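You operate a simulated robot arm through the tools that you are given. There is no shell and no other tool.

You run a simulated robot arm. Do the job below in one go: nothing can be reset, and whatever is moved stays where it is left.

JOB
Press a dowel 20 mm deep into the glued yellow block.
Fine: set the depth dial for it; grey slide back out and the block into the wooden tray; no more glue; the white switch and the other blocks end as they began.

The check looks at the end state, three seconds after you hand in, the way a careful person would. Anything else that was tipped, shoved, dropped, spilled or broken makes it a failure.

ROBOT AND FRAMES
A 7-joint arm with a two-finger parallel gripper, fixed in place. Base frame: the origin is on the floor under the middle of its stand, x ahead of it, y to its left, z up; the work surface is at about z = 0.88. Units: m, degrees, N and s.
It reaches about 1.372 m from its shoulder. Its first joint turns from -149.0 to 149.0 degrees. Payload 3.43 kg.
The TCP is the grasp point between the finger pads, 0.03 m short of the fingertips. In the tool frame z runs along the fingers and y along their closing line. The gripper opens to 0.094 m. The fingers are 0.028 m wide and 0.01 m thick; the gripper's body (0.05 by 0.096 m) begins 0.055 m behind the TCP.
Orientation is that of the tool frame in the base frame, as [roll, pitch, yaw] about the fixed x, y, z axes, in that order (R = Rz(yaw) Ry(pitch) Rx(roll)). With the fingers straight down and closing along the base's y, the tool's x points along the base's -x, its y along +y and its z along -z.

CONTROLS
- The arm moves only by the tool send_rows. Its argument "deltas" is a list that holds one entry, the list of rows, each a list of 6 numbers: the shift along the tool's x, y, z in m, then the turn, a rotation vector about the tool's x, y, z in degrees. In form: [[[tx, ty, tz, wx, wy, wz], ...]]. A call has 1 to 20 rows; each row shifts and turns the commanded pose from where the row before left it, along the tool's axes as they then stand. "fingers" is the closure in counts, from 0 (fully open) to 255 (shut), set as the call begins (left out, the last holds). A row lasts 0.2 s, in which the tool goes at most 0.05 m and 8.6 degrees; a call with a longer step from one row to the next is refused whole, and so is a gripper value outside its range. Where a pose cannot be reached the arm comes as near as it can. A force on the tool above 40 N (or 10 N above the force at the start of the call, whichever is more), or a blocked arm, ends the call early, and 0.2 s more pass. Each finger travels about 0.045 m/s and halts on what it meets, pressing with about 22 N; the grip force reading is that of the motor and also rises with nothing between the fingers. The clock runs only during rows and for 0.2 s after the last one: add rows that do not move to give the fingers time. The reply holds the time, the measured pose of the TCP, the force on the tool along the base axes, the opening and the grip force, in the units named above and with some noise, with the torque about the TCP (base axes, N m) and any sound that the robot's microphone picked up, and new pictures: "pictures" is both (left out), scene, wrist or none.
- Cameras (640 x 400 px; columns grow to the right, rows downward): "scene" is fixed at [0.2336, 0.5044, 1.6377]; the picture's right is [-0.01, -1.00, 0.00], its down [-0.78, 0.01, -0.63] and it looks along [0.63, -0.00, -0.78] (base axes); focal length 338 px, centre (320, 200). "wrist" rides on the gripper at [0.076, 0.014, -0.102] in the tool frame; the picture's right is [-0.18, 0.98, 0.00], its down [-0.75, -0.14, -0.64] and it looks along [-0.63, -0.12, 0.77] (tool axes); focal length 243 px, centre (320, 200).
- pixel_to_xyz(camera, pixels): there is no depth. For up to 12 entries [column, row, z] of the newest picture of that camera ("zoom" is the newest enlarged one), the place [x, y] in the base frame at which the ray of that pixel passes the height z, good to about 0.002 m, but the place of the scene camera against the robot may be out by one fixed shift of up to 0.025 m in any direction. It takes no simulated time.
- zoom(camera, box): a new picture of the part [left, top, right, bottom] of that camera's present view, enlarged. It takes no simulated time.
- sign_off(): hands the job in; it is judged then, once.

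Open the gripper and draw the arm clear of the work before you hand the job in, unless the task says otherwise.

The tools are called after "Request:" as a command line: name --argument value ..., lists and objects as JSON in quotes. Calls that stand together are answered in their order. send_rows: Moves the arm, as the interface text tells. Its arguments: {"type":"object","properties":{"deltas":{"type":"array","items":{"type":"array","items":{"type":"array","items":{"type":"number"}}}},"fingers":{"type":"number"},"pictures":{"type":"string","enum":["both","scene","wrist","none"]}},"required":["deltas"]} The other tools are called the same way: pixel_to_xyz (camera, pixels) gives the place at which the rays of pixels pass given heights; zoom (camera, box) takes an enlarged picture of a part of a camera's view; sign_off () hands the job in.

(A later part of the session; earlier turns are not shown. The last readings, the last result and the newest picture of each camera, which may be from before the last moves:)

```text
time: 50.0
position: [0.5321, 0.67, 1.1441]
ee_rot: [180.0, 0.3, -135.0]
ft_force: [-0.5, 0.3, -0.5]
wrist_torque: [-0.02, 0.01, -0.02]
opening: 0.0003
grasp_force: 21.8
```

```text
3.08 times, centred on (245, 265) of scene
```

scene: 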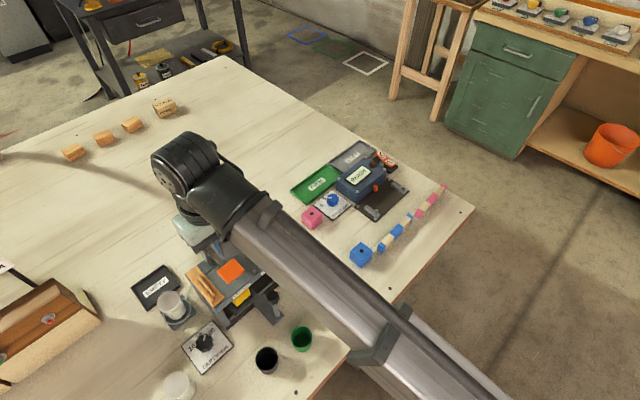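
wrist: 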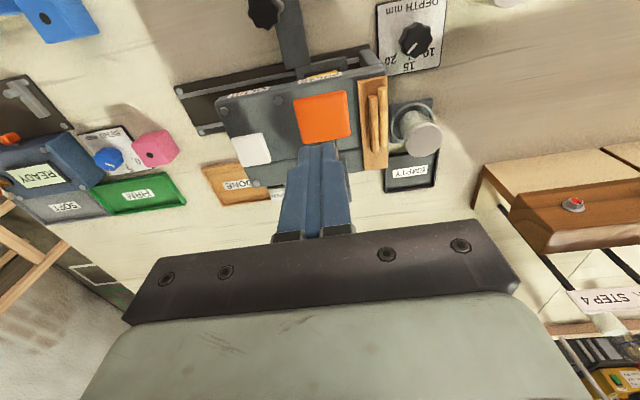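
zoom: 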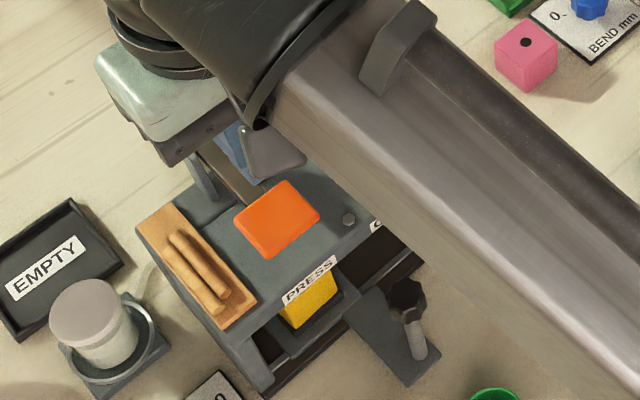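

The pad sprang back. I return above the slide knob with the fingers open and look at it.

Request:
send_rows --deltas '[[[0.019, -0.0062, 0, 0, 0, 0], [0.019, -0.0062, 0, 0, 0, 0], [0.019, -0.0062, 0, 0, 0, 0], [0.0185, -0.0061, 0.01, 0, 0, 0], [0, 0, 0, 0, 0, 0]]]' --fingers 60 --pictures "wrist"

Request:
zoom --camera "wrist" --box '[240, 50, 420, 210]'

```text
time: 51.1
position: [0.4957, 0.6019, 1.1348]
ee_rot: [-180.0, 0.6, -135.1]
ft_force: [-1.0, 0.4, -0.4]
wrist_torque: [-0.01, 0.0, 0.0]
opening: 0.072
grasp_force: 0.1
```

wrist: 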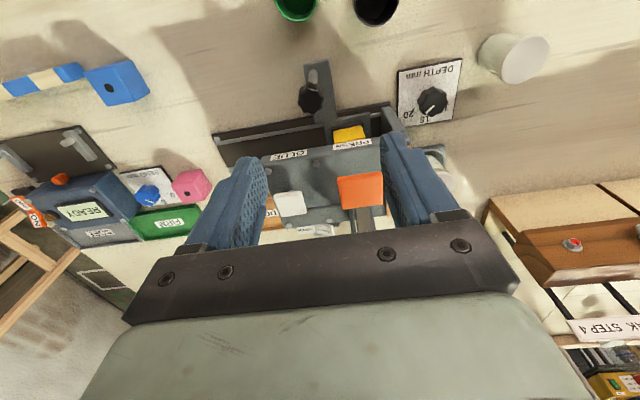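

```text
2.50 times, centred on (330, 130) of wrist
```

zoom: 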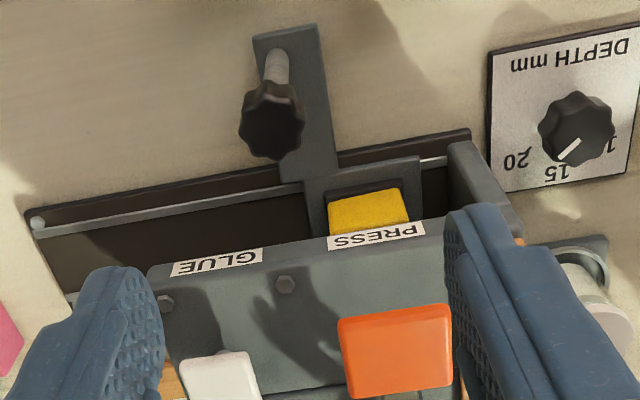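

I convert the knob's top centre at (310.4,100).

Request:
pixel_to_xyz --camera "wrist" --pixels '[[310.4, 99, 0.985], [310.4, 99, 0.99], [310.4, 99, 0.995], [311.5, 72, 0.895]]'

```text
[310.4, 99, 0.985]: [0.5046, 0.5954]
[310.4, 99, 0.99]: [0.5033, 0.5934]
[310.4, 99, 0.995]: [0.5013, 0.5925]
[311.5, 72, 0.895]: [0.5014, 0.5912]
```

The knob is at (0.5025, 0.5925) after 165 mm of travel. I centre over it and descend to grip height.

Request:
send_rows --deltas '[[[0.003, -0.0114, 0, 0, 0, 0], [0, 0, 0.04, 0, 0, 0], [0, 0, 0.04, 0, 0, 0], [0, 0, 0.04, 0, 0, 0], [0, 0, 0.034, 0, 0, 0], [0, 0, 0, 0, 0, 0]]]' --fingers 60 --pictures "wrist"

```text
time: 52.5
position: [0.5031, 0.5899, 0.9802]
ee_rot: [179.9, 0.5, -135.0]
ft_force: [0.1, 0.3, 0.3]
wrist_torque: [-0.02, 0.01, -0.03]
opening: 0.0719
grasp_force: 0.0
```

wrist: 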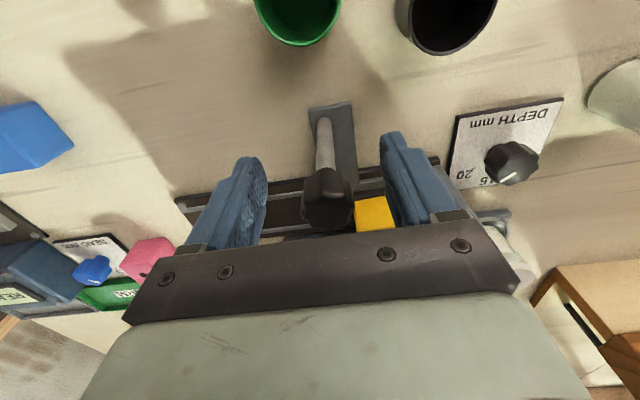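

The knob is between the fingers. I close to a loose cage and draw the slide outward along −y, 10 cm first.

Request:
send_rows --deltas '[[[0, 0, 0, 0, 0, 0], [0, 0, 0, 0, 0, 0], [0, 0, 0, 0, 0, 0], [0, 0, 0, 0, 0, 0], [0, -0.003, 0, 0, 0, 0], [0, -0.005, 0, 0, 0, 0], [0, -0.005, 0, 0, 0, 0]]]' --fingers 179 --pictures "none"

Request:
send_rows --deltas '[[[0, -0.005, 0, 0, 0, 0], [0, -0.005, 0, 0, 0, 0], [0, -0.005, 0, 0, 0, 0], [0, -0.005, 0, 0, 0, 0], [0, -0.005, 0, 0, 0, 0], [0, -0.005, 0, 0, 0, 0], [0, -0.005, 0, 0, 0, 0], [0, -0.005, 0, 0, 0, 0], [0, 0, 0, 0, 0, 0]]]' --fingers 179 --pictures "both"

```text
time: 54.1
position: [0.5147, 0.5812, 0.9797]
ee_rot: [-179.9, 0.5, -134.9]
ft_force: [0.1, -0.2, -0.5]
wrist_torque: [0.0, 0.0, -0.01]
opening: 0.028
grasp_force: 0.3
```

```text
time: 56.1
position: [0.5422, 0.5546, 0.9785]
ee_rot: [-179.9, 0.5, -135.0]
ft_force: [0.5, 0.2, 0.0]
wrist_torque: [0.0, -0.05, 0.01]
opening: 0.0279
grasp_force: 0.1
```

scene: 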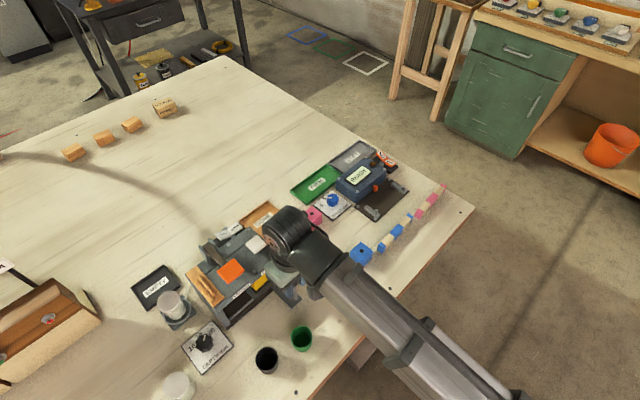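
wrist: 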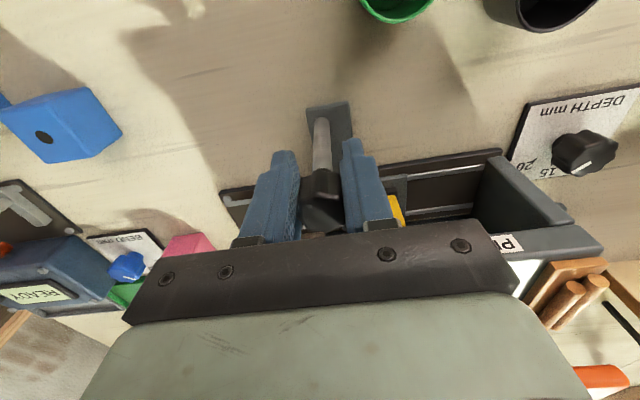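

The slide follows with no load. I draw it 9 cm further.

Request:
send_rows --deltas '[[[0, -0.005, 0, 0, 0, 0], [0, -0.005, 0, 0, 0, 0], [0, -0.005, 0, 0, 0, 0], [0, -0.005, 0, 0, 0, 0], [0, -0.005, 0, 0, 0, 0], [0, -0.005, 0, 0, 0, 0], [0, -0.005, 0, 0, 0, 0], [0, -0.005, 0, 0, 0, 0], [0, -0.005, 0, 0, 0, 0], [0, 0, 0, 0, 0, 0]]]' --fingers 179 --pictures "none"

Request:
send_rows --deltas '[[[0, -0.005, 0, 0, 0, 0], [0, -0.005, 0, 0, 0, 0], [0, -0.005, 0, 0, 0, 0], [0, -0.005, 0, 0, 0, 0], [0, -0.005, 0, 0, 0, 0], [0, -0.005, 0, 0, 0, 0], [0, -0.005, 0, 0, 0, 0], [0, -0.005, 0, 0, 0, 0], [0, -0.005, 0, 0, 0, 0], [0, -0.005, 0, 0, 0, 0], [0, 0, 0, 0, 0, 0]]]' --fingers 179 --pictures "both"

```text
time: 58.4
position: [0.5741, 0.5214, 0.9811]
ee_rot: [180.0, 0.4, -135.0]
ft_force: [0.6, 0.3, -0.7]
wrist_torque: [0.0, 0.01, -0.05]
opening: 0.0278
grasp_force: 0.0
```

```text
time: 60.8
position: [0.609, 0.4854, 0.9796]
ee_rot: [-180.0, 0.5, -135.1]
ft_force: [-0.8, -0.3, 0.4]
wrist_torque: [0.03, 0.03, 0.0]
opening: 0.028
grasp_force: 0.0
```

scene: 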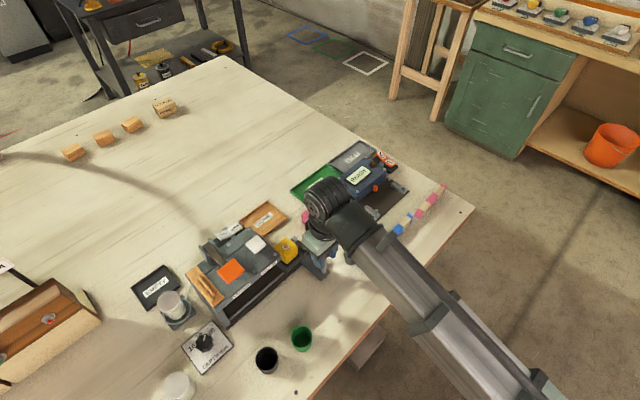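
wrist: 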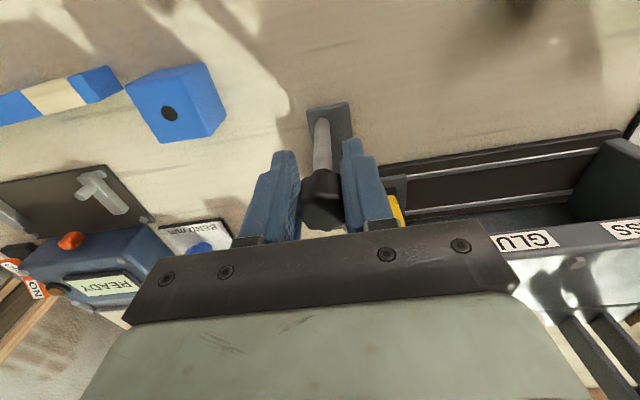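

About 14–16 mm remain to the starting position. I draw on in 3 mm steps and watch for the outer stop.

Request:
send_rows --deltas '[[[0, -0.003, 0, 0, 0, 0], [0, -0.003, 0, 0, 0, 0], [0, -0.003, 0, 0, 0, 0], [0, -0.003, 0, 0, 0, 0], [0, 0, 0, 0, 0, 0]]]' --fingers 179 --pictures "none"

Request:
send_rows --deltas '[[[0, -0.002, 0, 0, 0, 0], [0, -0.002, 0, 0, 0, 0], [0, 0, 0, 0, 0, 0]]]' --fingers 179 --pictures "both"

```text
time: 62.0
position: [0.6167, 0.4778, 0.979]
ee_rot: [-179.9, 0.6, -135.0]
ft_force: [1.4, 0.0, -1.2]
wrist_torque: [0.01, -0.03, -0.02]
opening: 0.0283
grasp_force: 0.4
```

```text
time: 62.8
position: [0.6199, 0.4762, 0.9791]
ee_rot: [179.9, 0.5, -134.9]
ft_force: [-1.8, 1.3, -0.6]
wrist_torque: [0.01, -0.01, 0.03]
opening: 0.0292
grasp_force: 1.2
```

scene: 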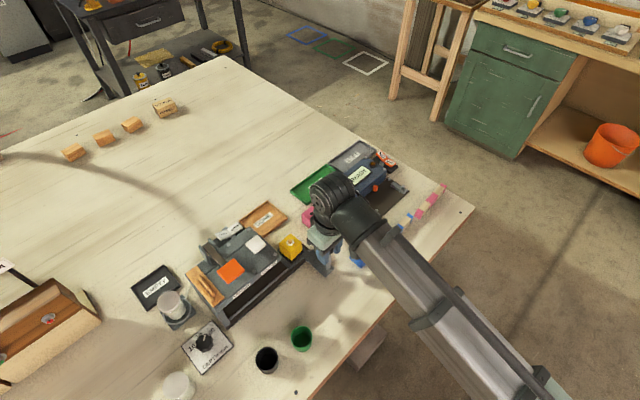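
wrist: 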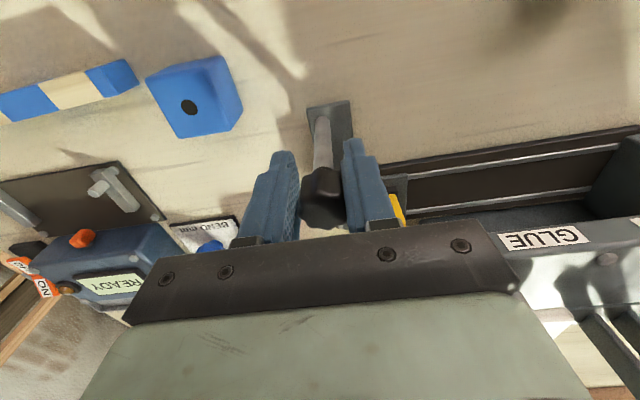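

A small resistance appears (opening spreads to 29.2 mm). I draw 2 mm more to confirm it is the outer stop.

Request:
send_rows --deltas '[[[0, -0.002, 0, 0, 0, 0], [0, 0, 0, 0, 0, 0]]]' --fingers 179 --pictures "none"

Request:
zoom --camera "scene" --box '[210, 190, 340, 300]'

```text
time: 63.4
position: [0.6217, 0.4743, 0.9801]
ee_rot: [180.0, 0.6, -135.0]
ft_force: [-6.4, 5.4, 4.2]
wrist_torque: [0.03, 0.05, 0.02]
opening: 0.0327
grasp_force: 4.2
```

```text
3.64 times, centred on (275, 245) of scene
```

zoom: 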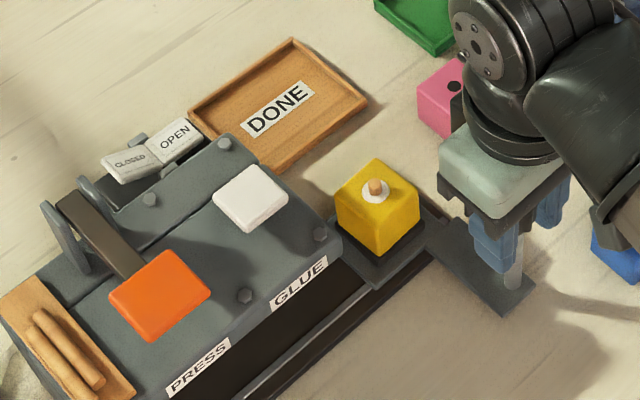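

The slide is at its outer stop again and a dowel stub now stands in the yellow block at (375,188). I ease off 4 mm, open the cage and rise.

Request:
send_rows --deltas '[[[0, 0.004, 0, 0, 0, 0], [0, 0, 0, 0, 0, 0], [0, 0, 0, 0, 0, 0]]]' --fingers 100 --pictures "none"

Request:
send_rows --deltas '[[[0, 0, -0.04, 0, 0, 0], [0, 0, -0.04, 0, 0, 0], [0, 0, -0.04, 0, 0, 0], [0, 0, -0.03, 0, 0, 0], [0, 0, 0, 0, 0, 0]]]' --fingers 0 --pictures "both"

Request:
zoom --camera "wrist" --box '[270, 60, 430, 200]'

Request:
zoom --camera "scene" --box '[250, 200, 350, 290]'

```text
time: 64.2
position: [0.6189, 0.4763, 0.9782]
ee_rot: [-180.0, 0.6, -134.9]
ft_force: [0.7, 0.7, 0.7]
wrist_torque: [0.0, 0.0, 0.0]
opening: 0.0572
grasp_force: 0.1
```

```text
time: 65.3
position: [0.6146, 0.4779, 1.1305]
ee_rot: [179.9, 0.4, -135.0]
ft_force: [0.2, -0.1, -0.9]
wrist_torque: [0.03, -0.02, 0.02]
opening: 0.094
grasp_force: 0.0
```

scene: 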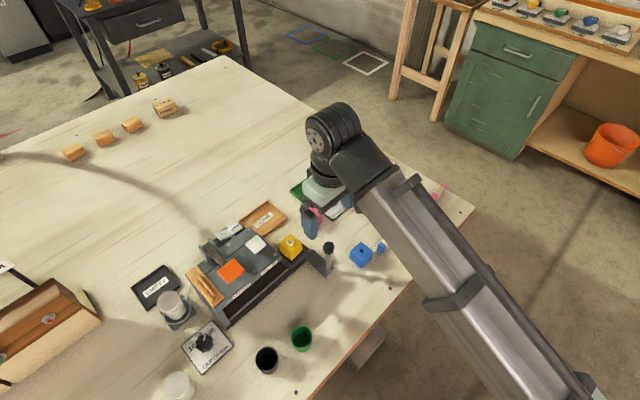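
wrist: 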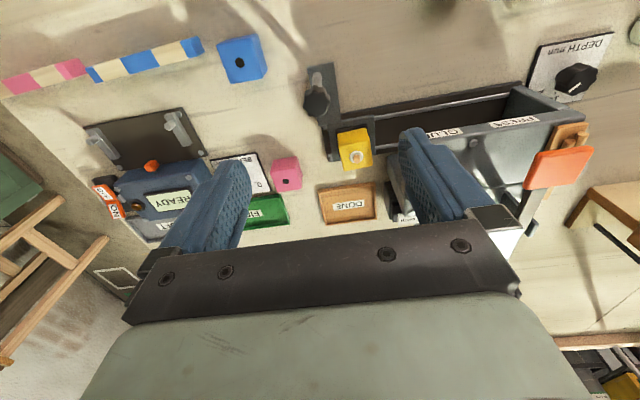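

```text
2.86 times, centred on (350, 130) of wrist
```

zoom: 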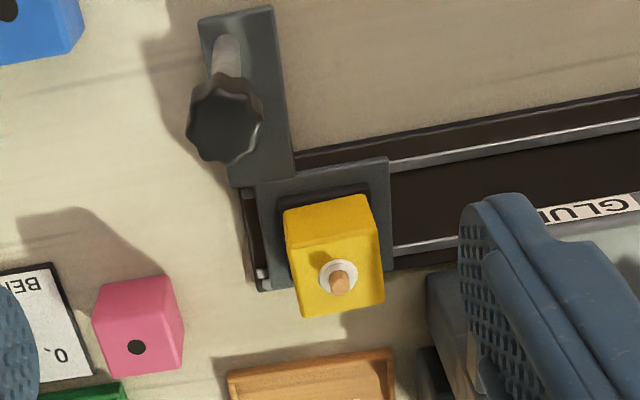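

```text
4.44 times, centred on (300, 245) of scene
```

zoom: 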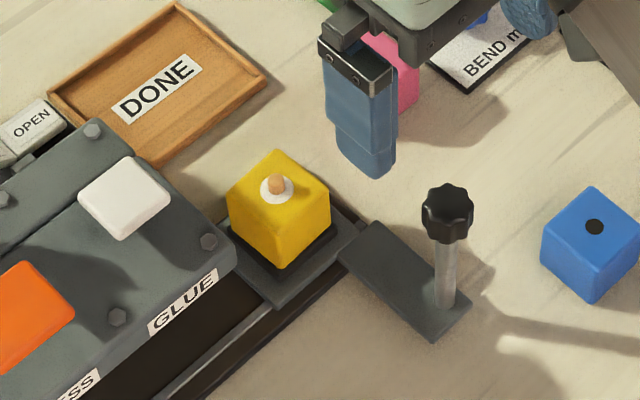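

The slide is out and the block shows a dowel stub at (338,280) in the wrist zoom. I triangulate the block's ring centre, its corners and the tray in both views.

Request:
pixel_to_xyz --camera "wrist" --pixels '[[356.3, 157, 0.93], [356.3, 157, 0.94], [356.3, 157, 0.95], [356.3, 157, 0.96], [347, 217, 0.885], [319.7, 188.5, 0.885], [375.8, 182, 0.885], [322, 223, 0.885], [375, 217, 0.885]]'

Request:
pixel_to_xyz --camera "scene" --pixels '[[290.3, 242.75, 0.93], [290.3, 242.75, 0.94], [290.3, 242.75, 0.95], [290.3, 242.75, 0.96], [263, 218, 0.885]]'

```text
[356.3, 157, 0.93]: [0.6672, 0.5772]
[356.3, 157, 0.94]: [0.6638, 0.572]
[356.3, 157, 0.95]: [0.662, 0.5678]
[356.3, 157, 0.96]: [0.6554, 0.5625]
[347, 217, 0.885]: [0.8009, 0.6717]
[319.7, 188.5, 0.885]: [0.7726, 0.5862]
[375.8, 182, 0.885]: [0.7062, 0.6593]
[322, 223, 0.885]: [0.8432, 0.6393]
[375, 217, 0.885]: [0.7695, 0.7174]
```

```text
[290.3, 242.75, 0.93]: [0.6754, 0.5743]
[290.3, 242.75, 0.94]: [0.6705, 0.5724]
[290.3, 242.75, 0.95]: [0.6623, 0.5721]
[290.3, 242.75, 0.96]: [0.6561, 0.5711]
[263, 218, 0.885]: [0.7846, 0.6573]
```

The ring centre is at (0.6638, 0.572), block top z≈0.94. To keep the camera away from the white pad I want the hand at yaw −45°, so I test that turn here at safe height.

Request:
send_rows --deltas '[[[0, 0, 0, 0, 0, -7.5], [0, 0, 0, 0, 0, -7.5], [0, 0, 0, 0, 0, -7.5], [0, 0, 0, 0, 0, -7.5], [0, 0, 0, 0, 0, -7.5], [0, 0, 0, 0, 0, -7.5], [0, 0, 0, 0, 0, -7.5], [0, 0, 0, 0, 0, -7.5], [0, 0, 0, 0, 0, -7.5], [0, 0, 0, 0, 0, -7.5], [0, 0, 0, 0, 0, -7.5], [0, 0, 0, 0, 0, -7.5], [0, 0, 0, 0, 0, 0]]]' --fingers 0 --pictures "both"

Request:
pixel_to_xyz --camera "scene" --pixels '[[281.3, 260.3, 0.98], [265.7, 236, 0.98], [279.3, 244.5, 0.94], [290.2, 233.6, 0.94], [302.4, 241.4, 0.94], [291.5, 253.4, 0.94]]'

```text
time: 68.2
position: [0.6175, 0.4763, 1.1297]
ee_rot: [-179.6, -0.1, -44.9]
ft_force: [0.5, 0.0, 0.3]
wrist_torque: [-0.01, 0.0, 0.01]
opening: 0.0939
grasp_force: 0.1
```

scene: 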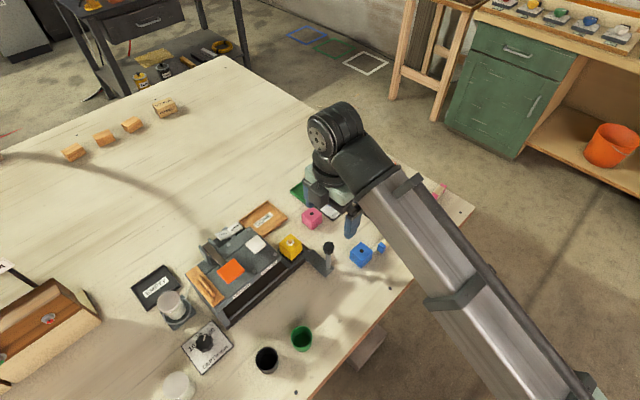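
wrist: 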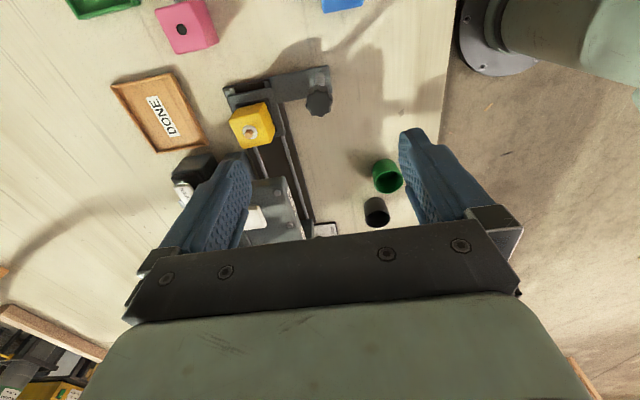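

```text
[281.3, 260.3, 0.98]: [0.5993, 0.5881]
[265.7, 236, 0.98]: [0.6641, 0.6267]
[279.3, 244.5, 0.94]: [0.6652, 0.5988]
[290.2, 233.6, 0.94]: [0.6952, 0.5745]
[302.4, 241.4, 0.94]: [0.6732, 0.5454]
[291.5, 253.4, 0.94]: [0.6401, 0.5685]
```

The turn works. I move at this height to above the block, fingers open, and look down at it.

Request:
send_rows --deltas '[[[-0.0117, -0.0335, 0, 0, 0, 0], [-0.0117, -0.0335, 0, 0, 0, 0], [-0.0116, -0.0334, 0, 0, 0, 0], [0, 0, 0.02, 0, 0, 0], [0, 0, 0, 0, 0, 0]]]' --fingers 0 --pictures "both"

Request:
zoom --camera "wrist" --box '[230, 50, 410, 210]'

```text
time: 69.3
position: [0.6636, 0.5739, 1.1115]
ee_rot: [-179.5, 0.0, -45.0]
ft_force: [0.2, 0.7, 0.3]
wrist_torque: [-0.01, 0.01, -0.01]
opening: 0.094
grasp_force: 0.1
```

scene: 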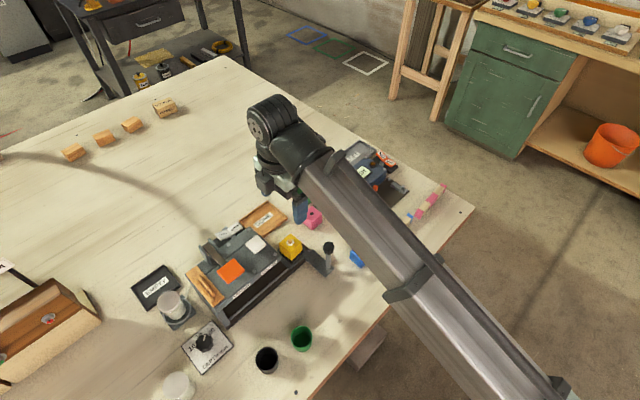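
wrist: 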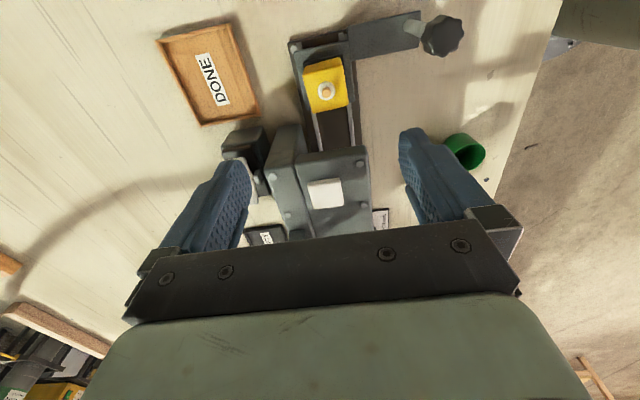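

```text
2.50 times, centred on (320, 130) of wrist
```

zoom: 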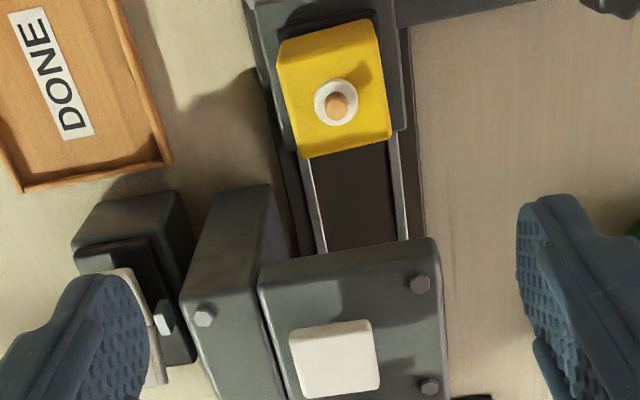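

I convert the ring centre (326.8,91) and the block's top-face corners from this view.

Request:
pixel_to_xyz --camera "zoom" --pixels '[[336, 103, 0.94], [303, 157, 0.94], [391, 138, 0.94], [283, 68, 0.94], [379, 48, 0.94], [165, 162, 0.89], [20, 192, 0.89], [60, 85, 0.885], [258, 262, 0.98], [437, 240, 0.98]]'

```text
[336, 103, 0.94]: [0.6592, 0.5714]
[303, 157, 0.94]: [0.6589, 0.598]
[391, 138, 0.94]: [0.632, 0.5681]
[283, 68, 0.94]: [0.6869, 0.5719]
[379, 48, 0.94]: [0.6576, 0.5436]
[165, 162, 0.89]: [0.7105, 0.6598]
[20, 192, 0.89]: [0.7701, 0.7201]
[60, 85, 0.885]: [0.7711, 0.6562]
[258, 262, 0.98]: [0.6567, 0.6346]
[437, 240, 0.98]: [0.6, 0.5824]
```

The block is a 40 mm cube centred at (0.660, 0.5705), top ≈0.945, with the housing edge 49 mm away. I descend so the fingertips stop at z≈0.92, straddling it front and back.

Request:
send_rows --deltas '[[[0, 0.0065, 0.03, 0, 0, 0], [0, 0, 0.04, 0, 0, 0], [0, 0, 0.04, 0, 0, 0], [0, 0, 0.03, 0, 0, 0], [0, 0, 0, 0, 0, 0]]]' --fingers 0 --pictures "wrist"

```text
time: 70.5
position: [0.6607, 0.5691, 0.9699]
ee_rot: [-179.6, 0.0, -45.0]
ft_force: [-0.7, -0.7, -0.5]
wrist_torque: [0.01, 0.01, 0.0]
opening: 0.0941
grasp_force: 0.0
```

wrist: 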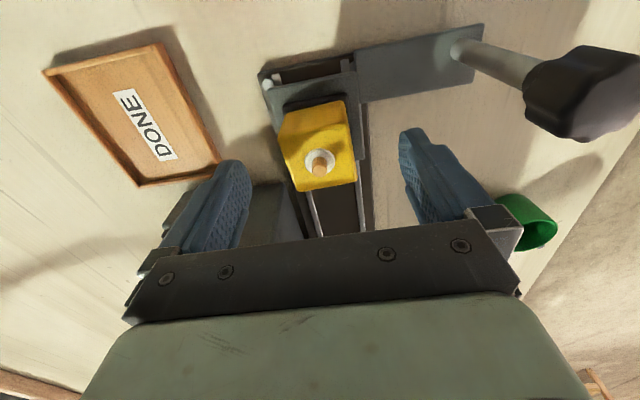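

The ring at (320,160) is right under the grasp point. I lower the last 2 cm and check.

Request:
send_rows --deltas '[[[0, 0, 0.01, 0, 0, 0], [0, 0, 0.01, 0, 0, 0], [0, 0, 0, 0, 0, 0]]]' --fingers 0 --pictures "none"

Request:
send_rows --deltas '[[[0, 0, 0, 0, 0, 0], [0, 0, 0, 0, 0, 0], [0, 0, 0, 0, 0, 0], [0, 0, 0, 0, 0, 0], [0, 0, 0, 0, 0, 0]]]' --fingers 255 --pictures "wrist"

```text
time: 71.3
position: [0.6604, 0.5689, 0.9503]
ee_rot: [-179.5, 0.0, -45.1]
ft_force: [-0.3, -0.1, -0.4]
wrist_torque: [0.0, -0.01, -0.03]
opening: 0.094
grasp_force: 0.1
```

```text
time: 72.5
position: [0.6603, 0.5694, 0.9522]
ee_rot: [-179.5, 0.0, -45.0]
ft_force: [-0.2, -1.0, 0.4]
wrist_torque: [0.0, 0.0, -0.04]
opening: 0.0412
grasp_force: 22.1
```

wrist: 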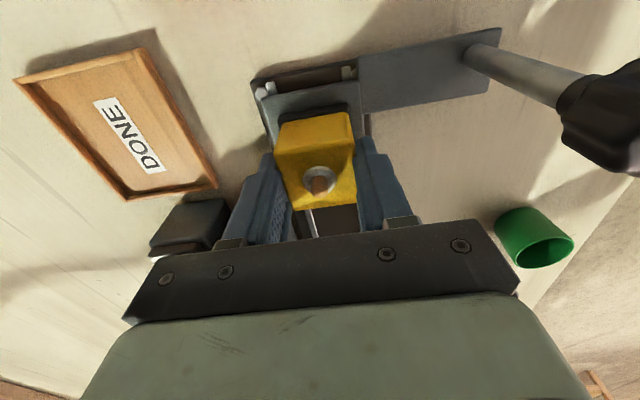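

The block is gripped at 41 mm with no side load. I lift slowly 3 cm and watch for resistance from the pocket.

Request:
send_rows --deltas '[[[0, 0, -0.005, 0, 0, 0], [0, 0, -0.005, 0, 0, 0], [0, 0, -0.01, 0, 0, 0], [0, 0, -0.01, 0, 0, 0], [0, 0, 0, 0, 0, 0]]]' --fingers 255 --pictures "both"

Request:
zoom --camera "wrist" --box '[220, 40, 420, 240]'

```text
time: 73.8
position: [0.6602, 0.5699, 0.9822]
ee_rot: [-179.4, 0.0, -45.0]
ft_force: [-1.1, 0.0, -0.5]
wrist_torque: [0.02, 0.0, 0.03]
opening: 0.0409
grasp_force: 21.5
```

scene: 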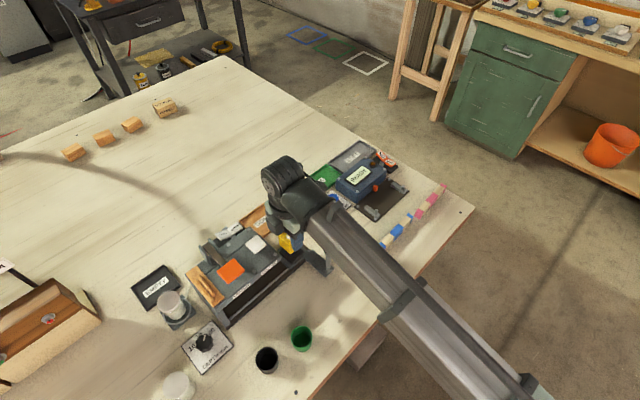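
wrist: 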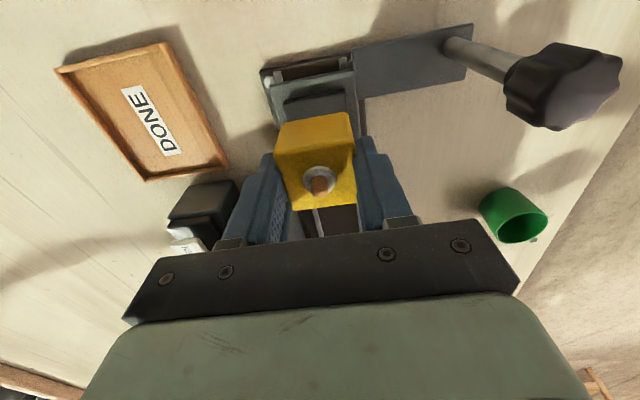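

```text
2.00 times, centred on (320, 140) of wrist
```

zoom: 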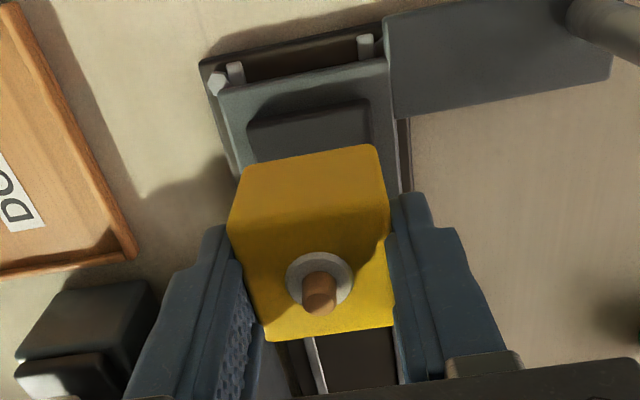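

The block came out freely and the slide stayed. I lift 8 cm more and look at the tray.

Request:
send_rows --deltas '[[[0, 0, -0.03, 0, 0, 0], [0, 0, -0.03, 0, 0, 0], [0, 0, -0.02, 0, 0, 0], [0, 0, 0, 0, 0, 0]]]' --fingers 255 --pictures "both"

Request:
zoom --camera "wrist" --box '[90, 20, 290, 180]'

```text
time: 74.8
position: [0.6594, 0.5685, 1.0631]
ee_rot: [-179.5, 0.0, -45.1]
ft_force: [0.3, -0.5, -0.3]
wrist_torque: [0.01, 0.0, -0.02]
opening: 0.0409
grasp_force: 21.8
```

scene: 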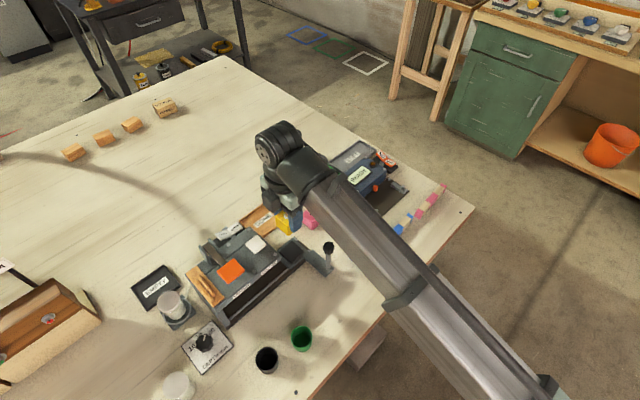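
wrist: 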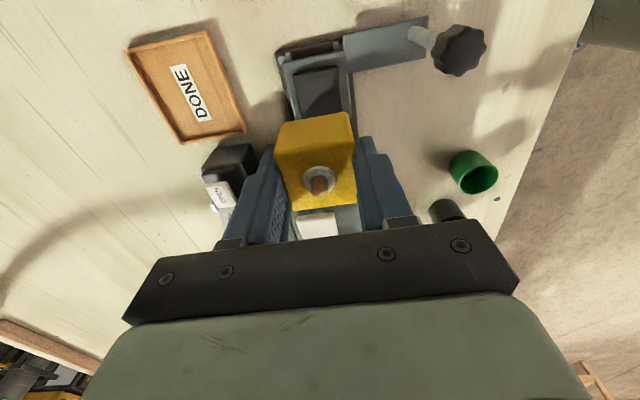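

```text
2.50 times, centred on (190, 100) of wrist
```

zoom: 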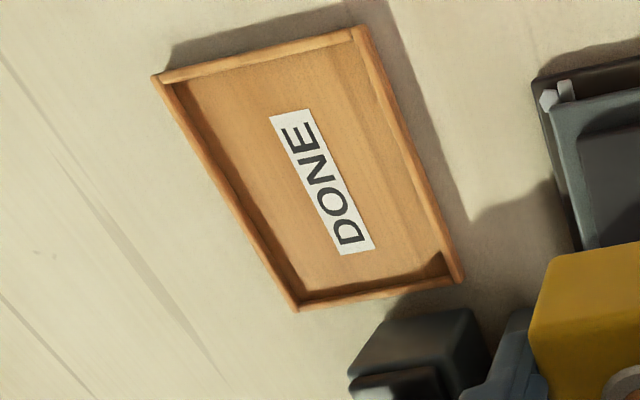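

Request:
pixel_to_xyz --camera "zoom" --pixels '[[152, 77, 0.895], [362, 28, 0.895], [460, 280, 0.895], [296, 310, 0.895], [322, 182, 0.884], [176, 85, 0.884], [350, 45, 0.884], [447, 272, 0.884], [300, 298, 0.884]]'

```text
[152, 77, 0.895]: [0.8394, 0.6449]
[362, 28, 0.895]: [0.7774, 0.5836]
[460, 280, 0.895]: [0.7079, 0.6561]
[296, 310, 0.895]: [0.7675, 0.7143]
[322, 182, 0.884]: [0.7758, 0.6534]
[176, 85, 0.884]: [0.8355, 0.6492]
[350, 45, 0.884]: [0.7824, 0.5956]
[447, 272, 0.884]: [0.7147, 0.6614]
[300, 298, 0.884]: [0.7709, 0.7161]
```

The tray's centre is (0.774, 0.650), rim ≈0.895. I carry the block there at this height and look.

Request:
send_rows --deltas '[[[0.0058, -0.0347, 0, 0, 0, 0], [0.0059, -0.0347, 0, 0, 0, 0], [0.0058, -0.0347, 0, 0, 0, 0], [0.0059, -0.0346, 0, 0, 0, 0], [0, 0, 0, 0, 0, 0]]]' --fingers 255 --pictures "both"

Request:
zoom --camera "wrist" --box '[220, 60, 420, 240]'

```text
time: 76.0
position: [0.7735, 0.647, 1.0617]
ee_rot: [-179.5, 0.0, -45.0]
ft_force: [0.4, 0.0, -0.9]
wrist_torque: [-0.02, 0.01, 0.0]
opening: 0.041
grasp_force: 21.6
```

scene: 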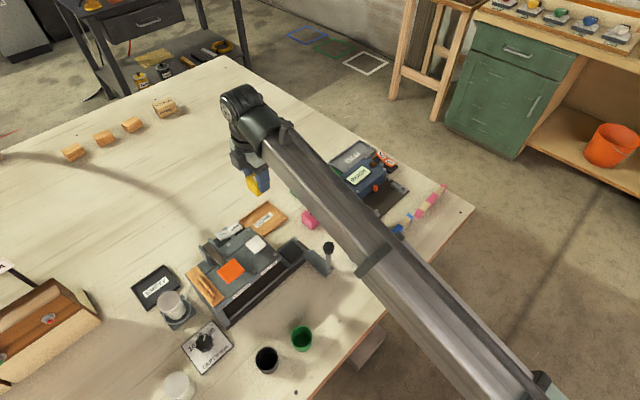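
wrist: 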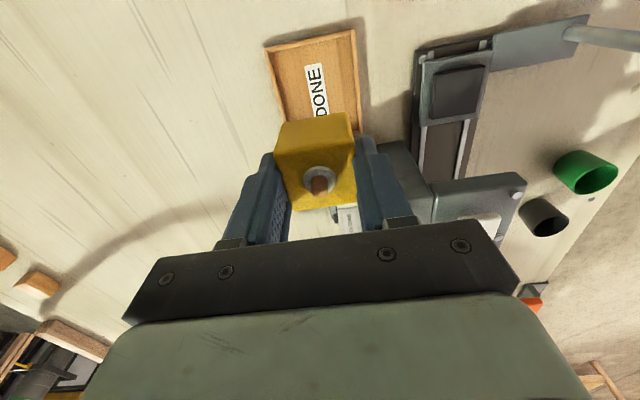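

```text
2.22 times, centred on (320, 150) of wrist
```

zoom: 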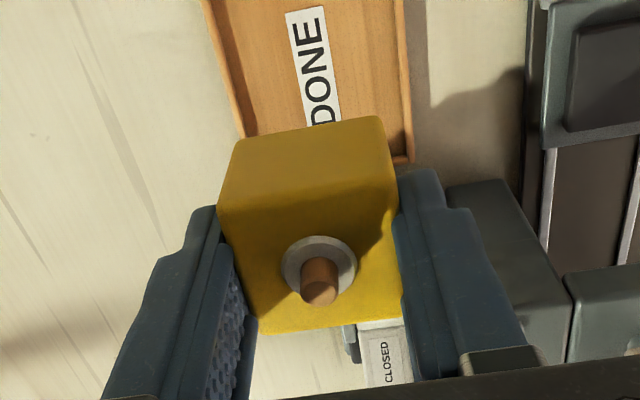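

I check the tray corners from this overhead position.

Request:
pixel_to_xyz --camera "wrist" --pixels '[[265, 47, 0.895], [355, 30, 0.895], [360.5, 132, 0.895], [282, 122, 0.895], [315, 92, 0.884]]'

```text
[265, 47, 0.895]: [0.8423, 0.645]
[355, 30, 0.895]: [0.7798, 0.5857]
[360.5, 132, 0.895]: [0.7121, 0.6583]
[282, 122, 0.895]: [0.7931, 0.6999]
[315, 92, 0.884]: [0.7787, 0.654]
```

The tray centre averages (0.775, 0.651). I correct by 3 mm and lower to a few mm above the tray floor.

Request:
send_rows --deltas '[[[-0.0014, -0.0028, 0.03, 0, 0, 0], [0, 0, 0.035, 0, 0, 0], [0, 0, 0.03, 0, 0, 0], [0, 0, 0.02, 0, 0, 0], [0, 0, 0.006, 0, 0, 0], [0, 0, 0, 0, 0, 0]]]' --fingers 255 --pictures "both"

```text
time: 77.3
position: [0.7783, 0.6518, 0.939]
ee_rot: [-179.6, -0.1, -44.9]
ft_force: [0.6, -0.3, -0.8]
wrist_torque: [0.0, -0.01, -0.02]
opening: 0.0412
grasp_force: 22.2
```

scene: 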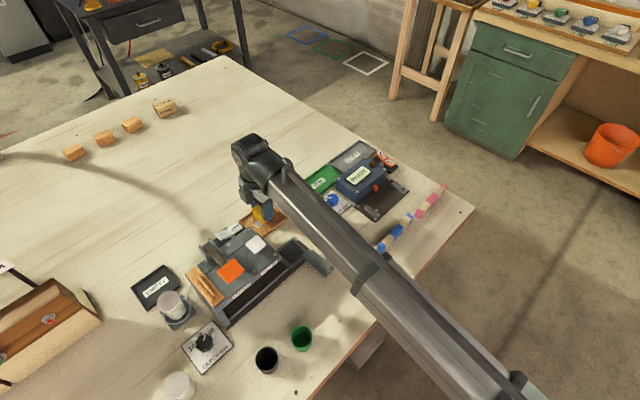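
wrist: 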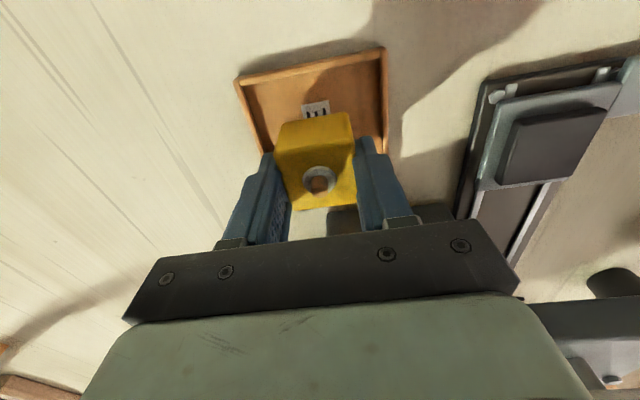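

I verify the block's foot against the tray's edges before lowering further.

Request:
zoom --camera "wrist" --box '[220, 30, 420, 220]'

Request:
zoom --camera "scene" --box '[220, 180, 320, 260]'

Request:
pixel_to_xyz --camera "wrist" --pixels '[[236, 81, 0.895], [384, 48, 0.895], [284, 122, 0.892], [349, 112, 0.892], [388, 150, 0.895]]'

```text
2.11 times, centred on (320, 125) of wrist
```

zoom: 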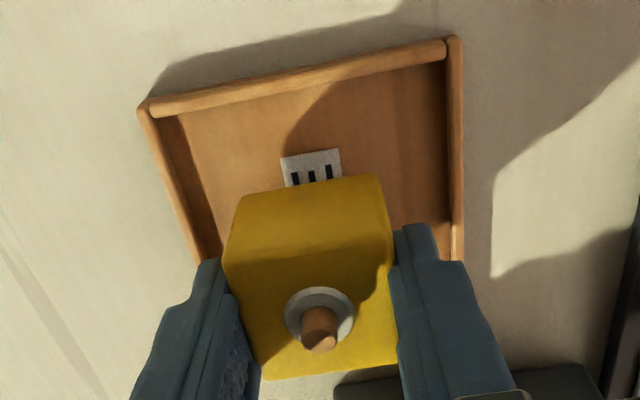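

```text
5.00 times, centred on (270, 220) of scene
```

zoom: 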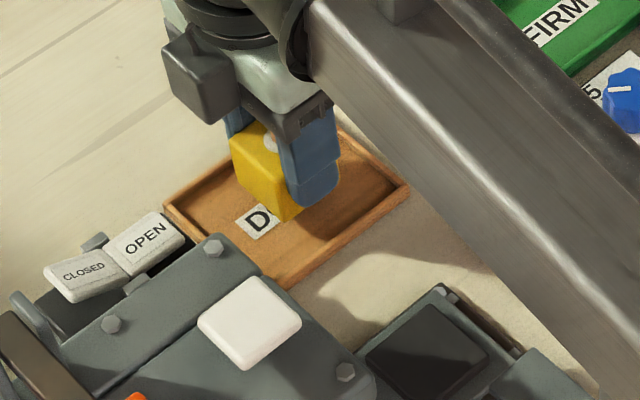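

```text
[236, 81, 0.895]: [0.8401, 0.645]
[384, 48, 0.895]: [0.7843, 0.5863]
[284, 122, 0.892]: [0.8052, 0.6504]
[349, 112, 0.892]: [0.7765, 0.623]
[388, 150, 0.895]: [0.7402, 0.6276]
```

The block's foot is 30 mm from the tray's outer edge and centred across, so it is well placed. I lower in 2 mm steps to contact.

Request:
send_rows --deltas '[[[0, 0, 0.002, 0, 0, 0], [0, 0, 0.002, 0, 0, 0], [0, 0, 0, 0, 0, 0]]]' --fingers 255 --pictures "none"

Request:
send_rows --deltas '[[[0, 0, 0.002, 0, 0, 0], [0, 0, 0, 0, 0, 0]]]' --fingers 255 --pictures "none"

```text
time: 78.2
position: [0.7758, 0.6532, 0.9367]
ee_rot: [-179.5, 0.0, -45.0]
ft_force: [-0.6, 0.0, -0.6]
wrist_torque: [0.0, -0.02, 0.01]
opening: 0.0407
grasp_force: 21.9
```

```text
time: 78.8
position: [0.7778, 0.6528, 0.9344]
ee_rot: [-179.5, 0.0, -45.0]
ft_force: [0.1, 0.4, -0.4]
wrist_torque: [0.02, -0.01, -0.04]
opening: 0.0413
grasp_force: 22.1
```

No contact yet at z≈0.934; I go on in 1.5 mm steps.

Request:
send_rows --deltas '[[[0, 0, 0.0015, 0, 0, 0], [0, 0, 0, 0, 0, 0]]]' --fingers 255 --pictures "none"

Request:
send_rows --deltas '[[[0, 0, 0.0015, 0, 0, 0], [0, 0, 0, 0, 0, 0]]]' --fingers 255 --pictures "none"

Request:
send_rows --deltas '[[[0, 0, 0.0015, 0, 0, 0], [0, 0, 0, 0, 0, 0]]]' --fingers 255 --pictures "both"

```text
time: 79.3
position: [0.7764, 0.6538, 0.9324]
ee_rot: [-179.5, 0.1, -45.1]
ft_force: [-0.2, 0.3, -0.6]
wrist_torque: [0.03, -0.02, 0.01]
opening: 0.0412
grasp_force: 21.8
```

```text
time: 80.0
position: [0.7778, 0.6545, 0.9311]
ee_rot: [-179.5, -0.1, -45.0]
ft_force: [-0.3, -0.5, -0.3]
wrist_torque: [-0.04, 0.01, 0.03]
opening: 0.0411
grasp_force: 21.9
```

```text
time: 80.5
position: [0.7776, 0.6541, 0.9303]
ee_rot: [-179.6, 0.0, -45.0]
ft_force: [0.1, 0.6, -0.3]
wrist_torque: [0.01, 0.02, 0.0]
opening: 0.041
grasp_force: 22.1
```

scene: 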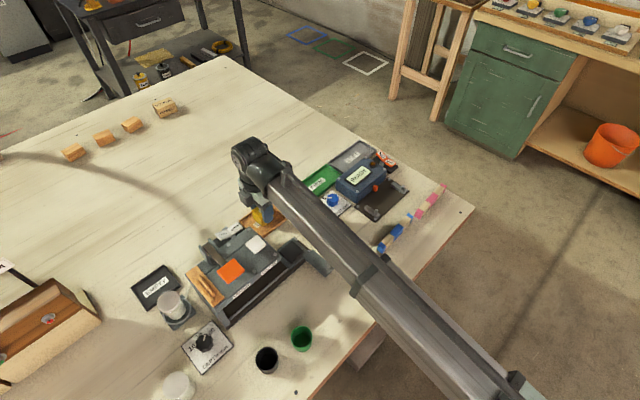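
wrist: 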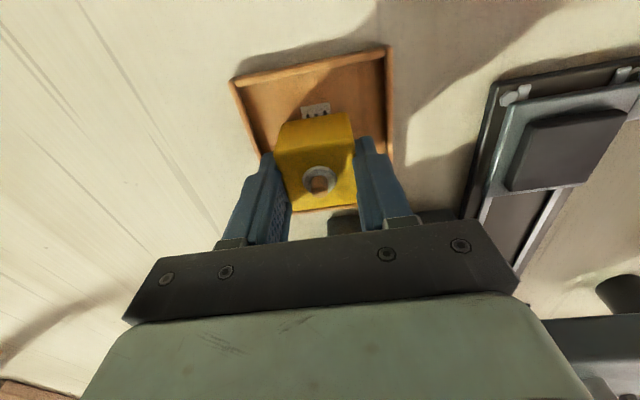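

Still no contact at z≈0.930. I keep going in small steps.

Request:
send_rows --deltas '[[[0, 0, 0.0015, 0, 0, 0], [0, 0, 0, 0, 0, 0]]]' --fingers 255 --pictures "none"

Request:
send_rows --deltas '[[[0, 0, 0.0015, 0, 0, 0], [0, 0, 0, 0, 0, 0]]]' --fingers 255 --pictures "none"

Request:
send_rows --deltas '[[[0, 0, 0.0015, 0, 0, 0], [0, 0, 0, 0, 0, 0]]]' --fingers 255 --pictures "wrist"

```text
time: 81.2
position: [0.7757, 0.6541, 0.929]
ee_rot: [-179.4, -0.1, -45.0]
ft_force: [3.6, 1.1, 8.7]
wrist_torque: [-0.06, -0.04, 0.02]
opening: 0.0414
grasp_force: 22.0
```

```text
time: 81.8
position: [0.7755, 0.6536, 0.9287]
ee_rot: [-179.4, -0.1, -45.0]
ft_force: [5.3, 2.8, 27.7]
wrist_torque: [-0.16, 0.05, 0.02]
opening: 0.0411
grasp_force: 21.3
```

```text
time: 82.2
position: [0.776, 0.6527, 0.9293]
ee_rot: [-179.3, -0.1, -44.9]
ft_force: [-1.2, -3.2, 10.8]
wrist_torque: [-0.24, 0.28, -0.03]
opening: 0.0409
grasp_force: 21.4
stopped in row 2: the force on the tool passed its limit at 41 N (the readings are from after the stop); the commanded pose is now the measured one
```

wrist: 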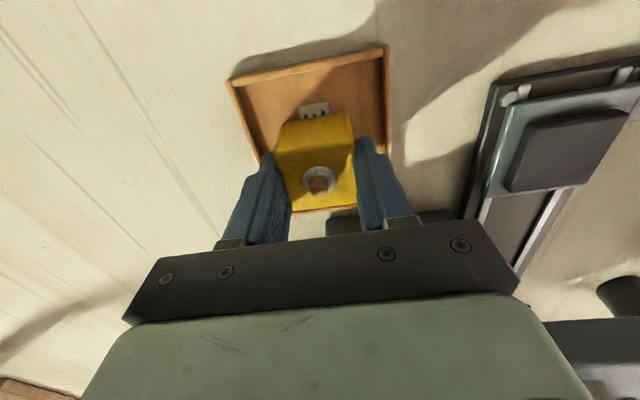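

The block rests on the tray floor (contact at z≈0.929). I relieve the load by 0.5 mm and open only slightly, to about 52 mm.

Request:
send_rows --deltas '[[[0, 0, -0.0005, 0, 0, 0], [0, 0, 0, 0, 0, 0], [0, 0, 0, 0, 0, 0]]]' --fingers 114 --pictures "wrist"

Request:
zoom --camera "wrist" --box '[220, 30, 420, 220]'

```text
time: 83.0
position: [0.7745, 0.6541, 0.9282]
ee_rot: [-179.3, -0.1, -44.9]
ft_force: [1.0, -1.3, 5.9]
wrist_torque: [-0.13, 0.05, 0.01]
opening: 0.0523
grasp_force: 0.7
```

wrist: 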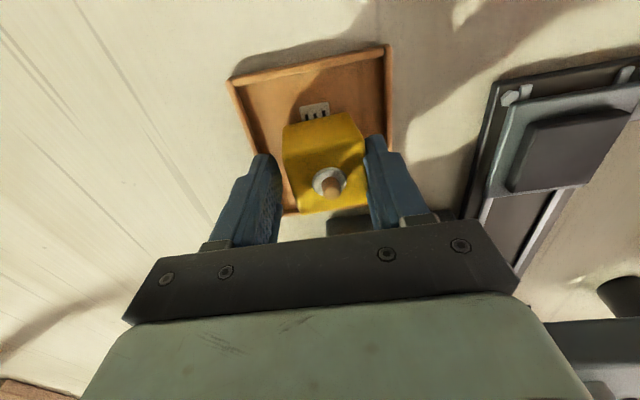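

```text
2.11 times, centred on (320, 125) of wrist
```

zoom: 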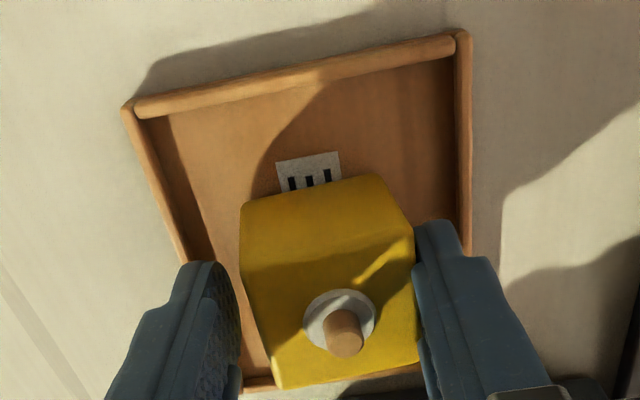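

The right fingertip seems to touch the block or rim lightly (6 N up). I raise 5 mm slowly to free it and look.

Request:
send_rows --deltas '[[[0, 0, -0.002, 0, 0, 0], [0, 0, -0.002, 0, 0, 0], [0, 0, -0.002, 0, 0, 0], [0, 0, 0, 0, 0, 0]]]' --fingers 114 --pictures "wrist"

Request:
zoom --camera "wrist" --box '[220, 30, 420, 220]'

Request:
zoom --camera "scene" --box '[220, 180, 320, 260]'

```text
time: 84.0
position: [0.7765, 0.654, 0.9345]
ee_rot: [-179.4, 0.1, -44.9]
ft_force: [0.5, 0.2, 0.3]
wrist_torque: [0.01, 0.02, -0.01]
opening: 0.0519
grasp_force: 0.1
```

wrist: 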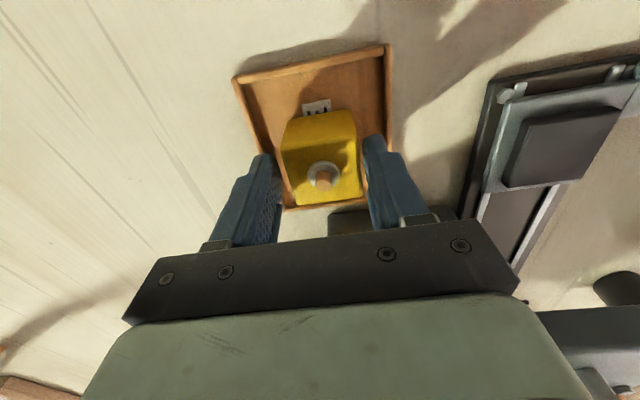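

```text
2.11 times, centred on (320, 125) of wrist
```

zoom: 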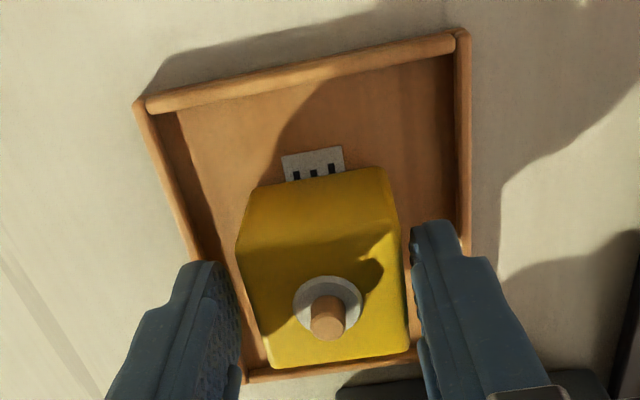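

```text
5.00 times, centred on (270, 220) of scene
```

zoom: 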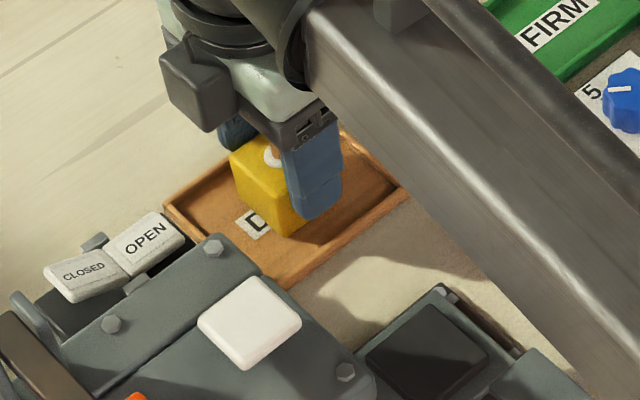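

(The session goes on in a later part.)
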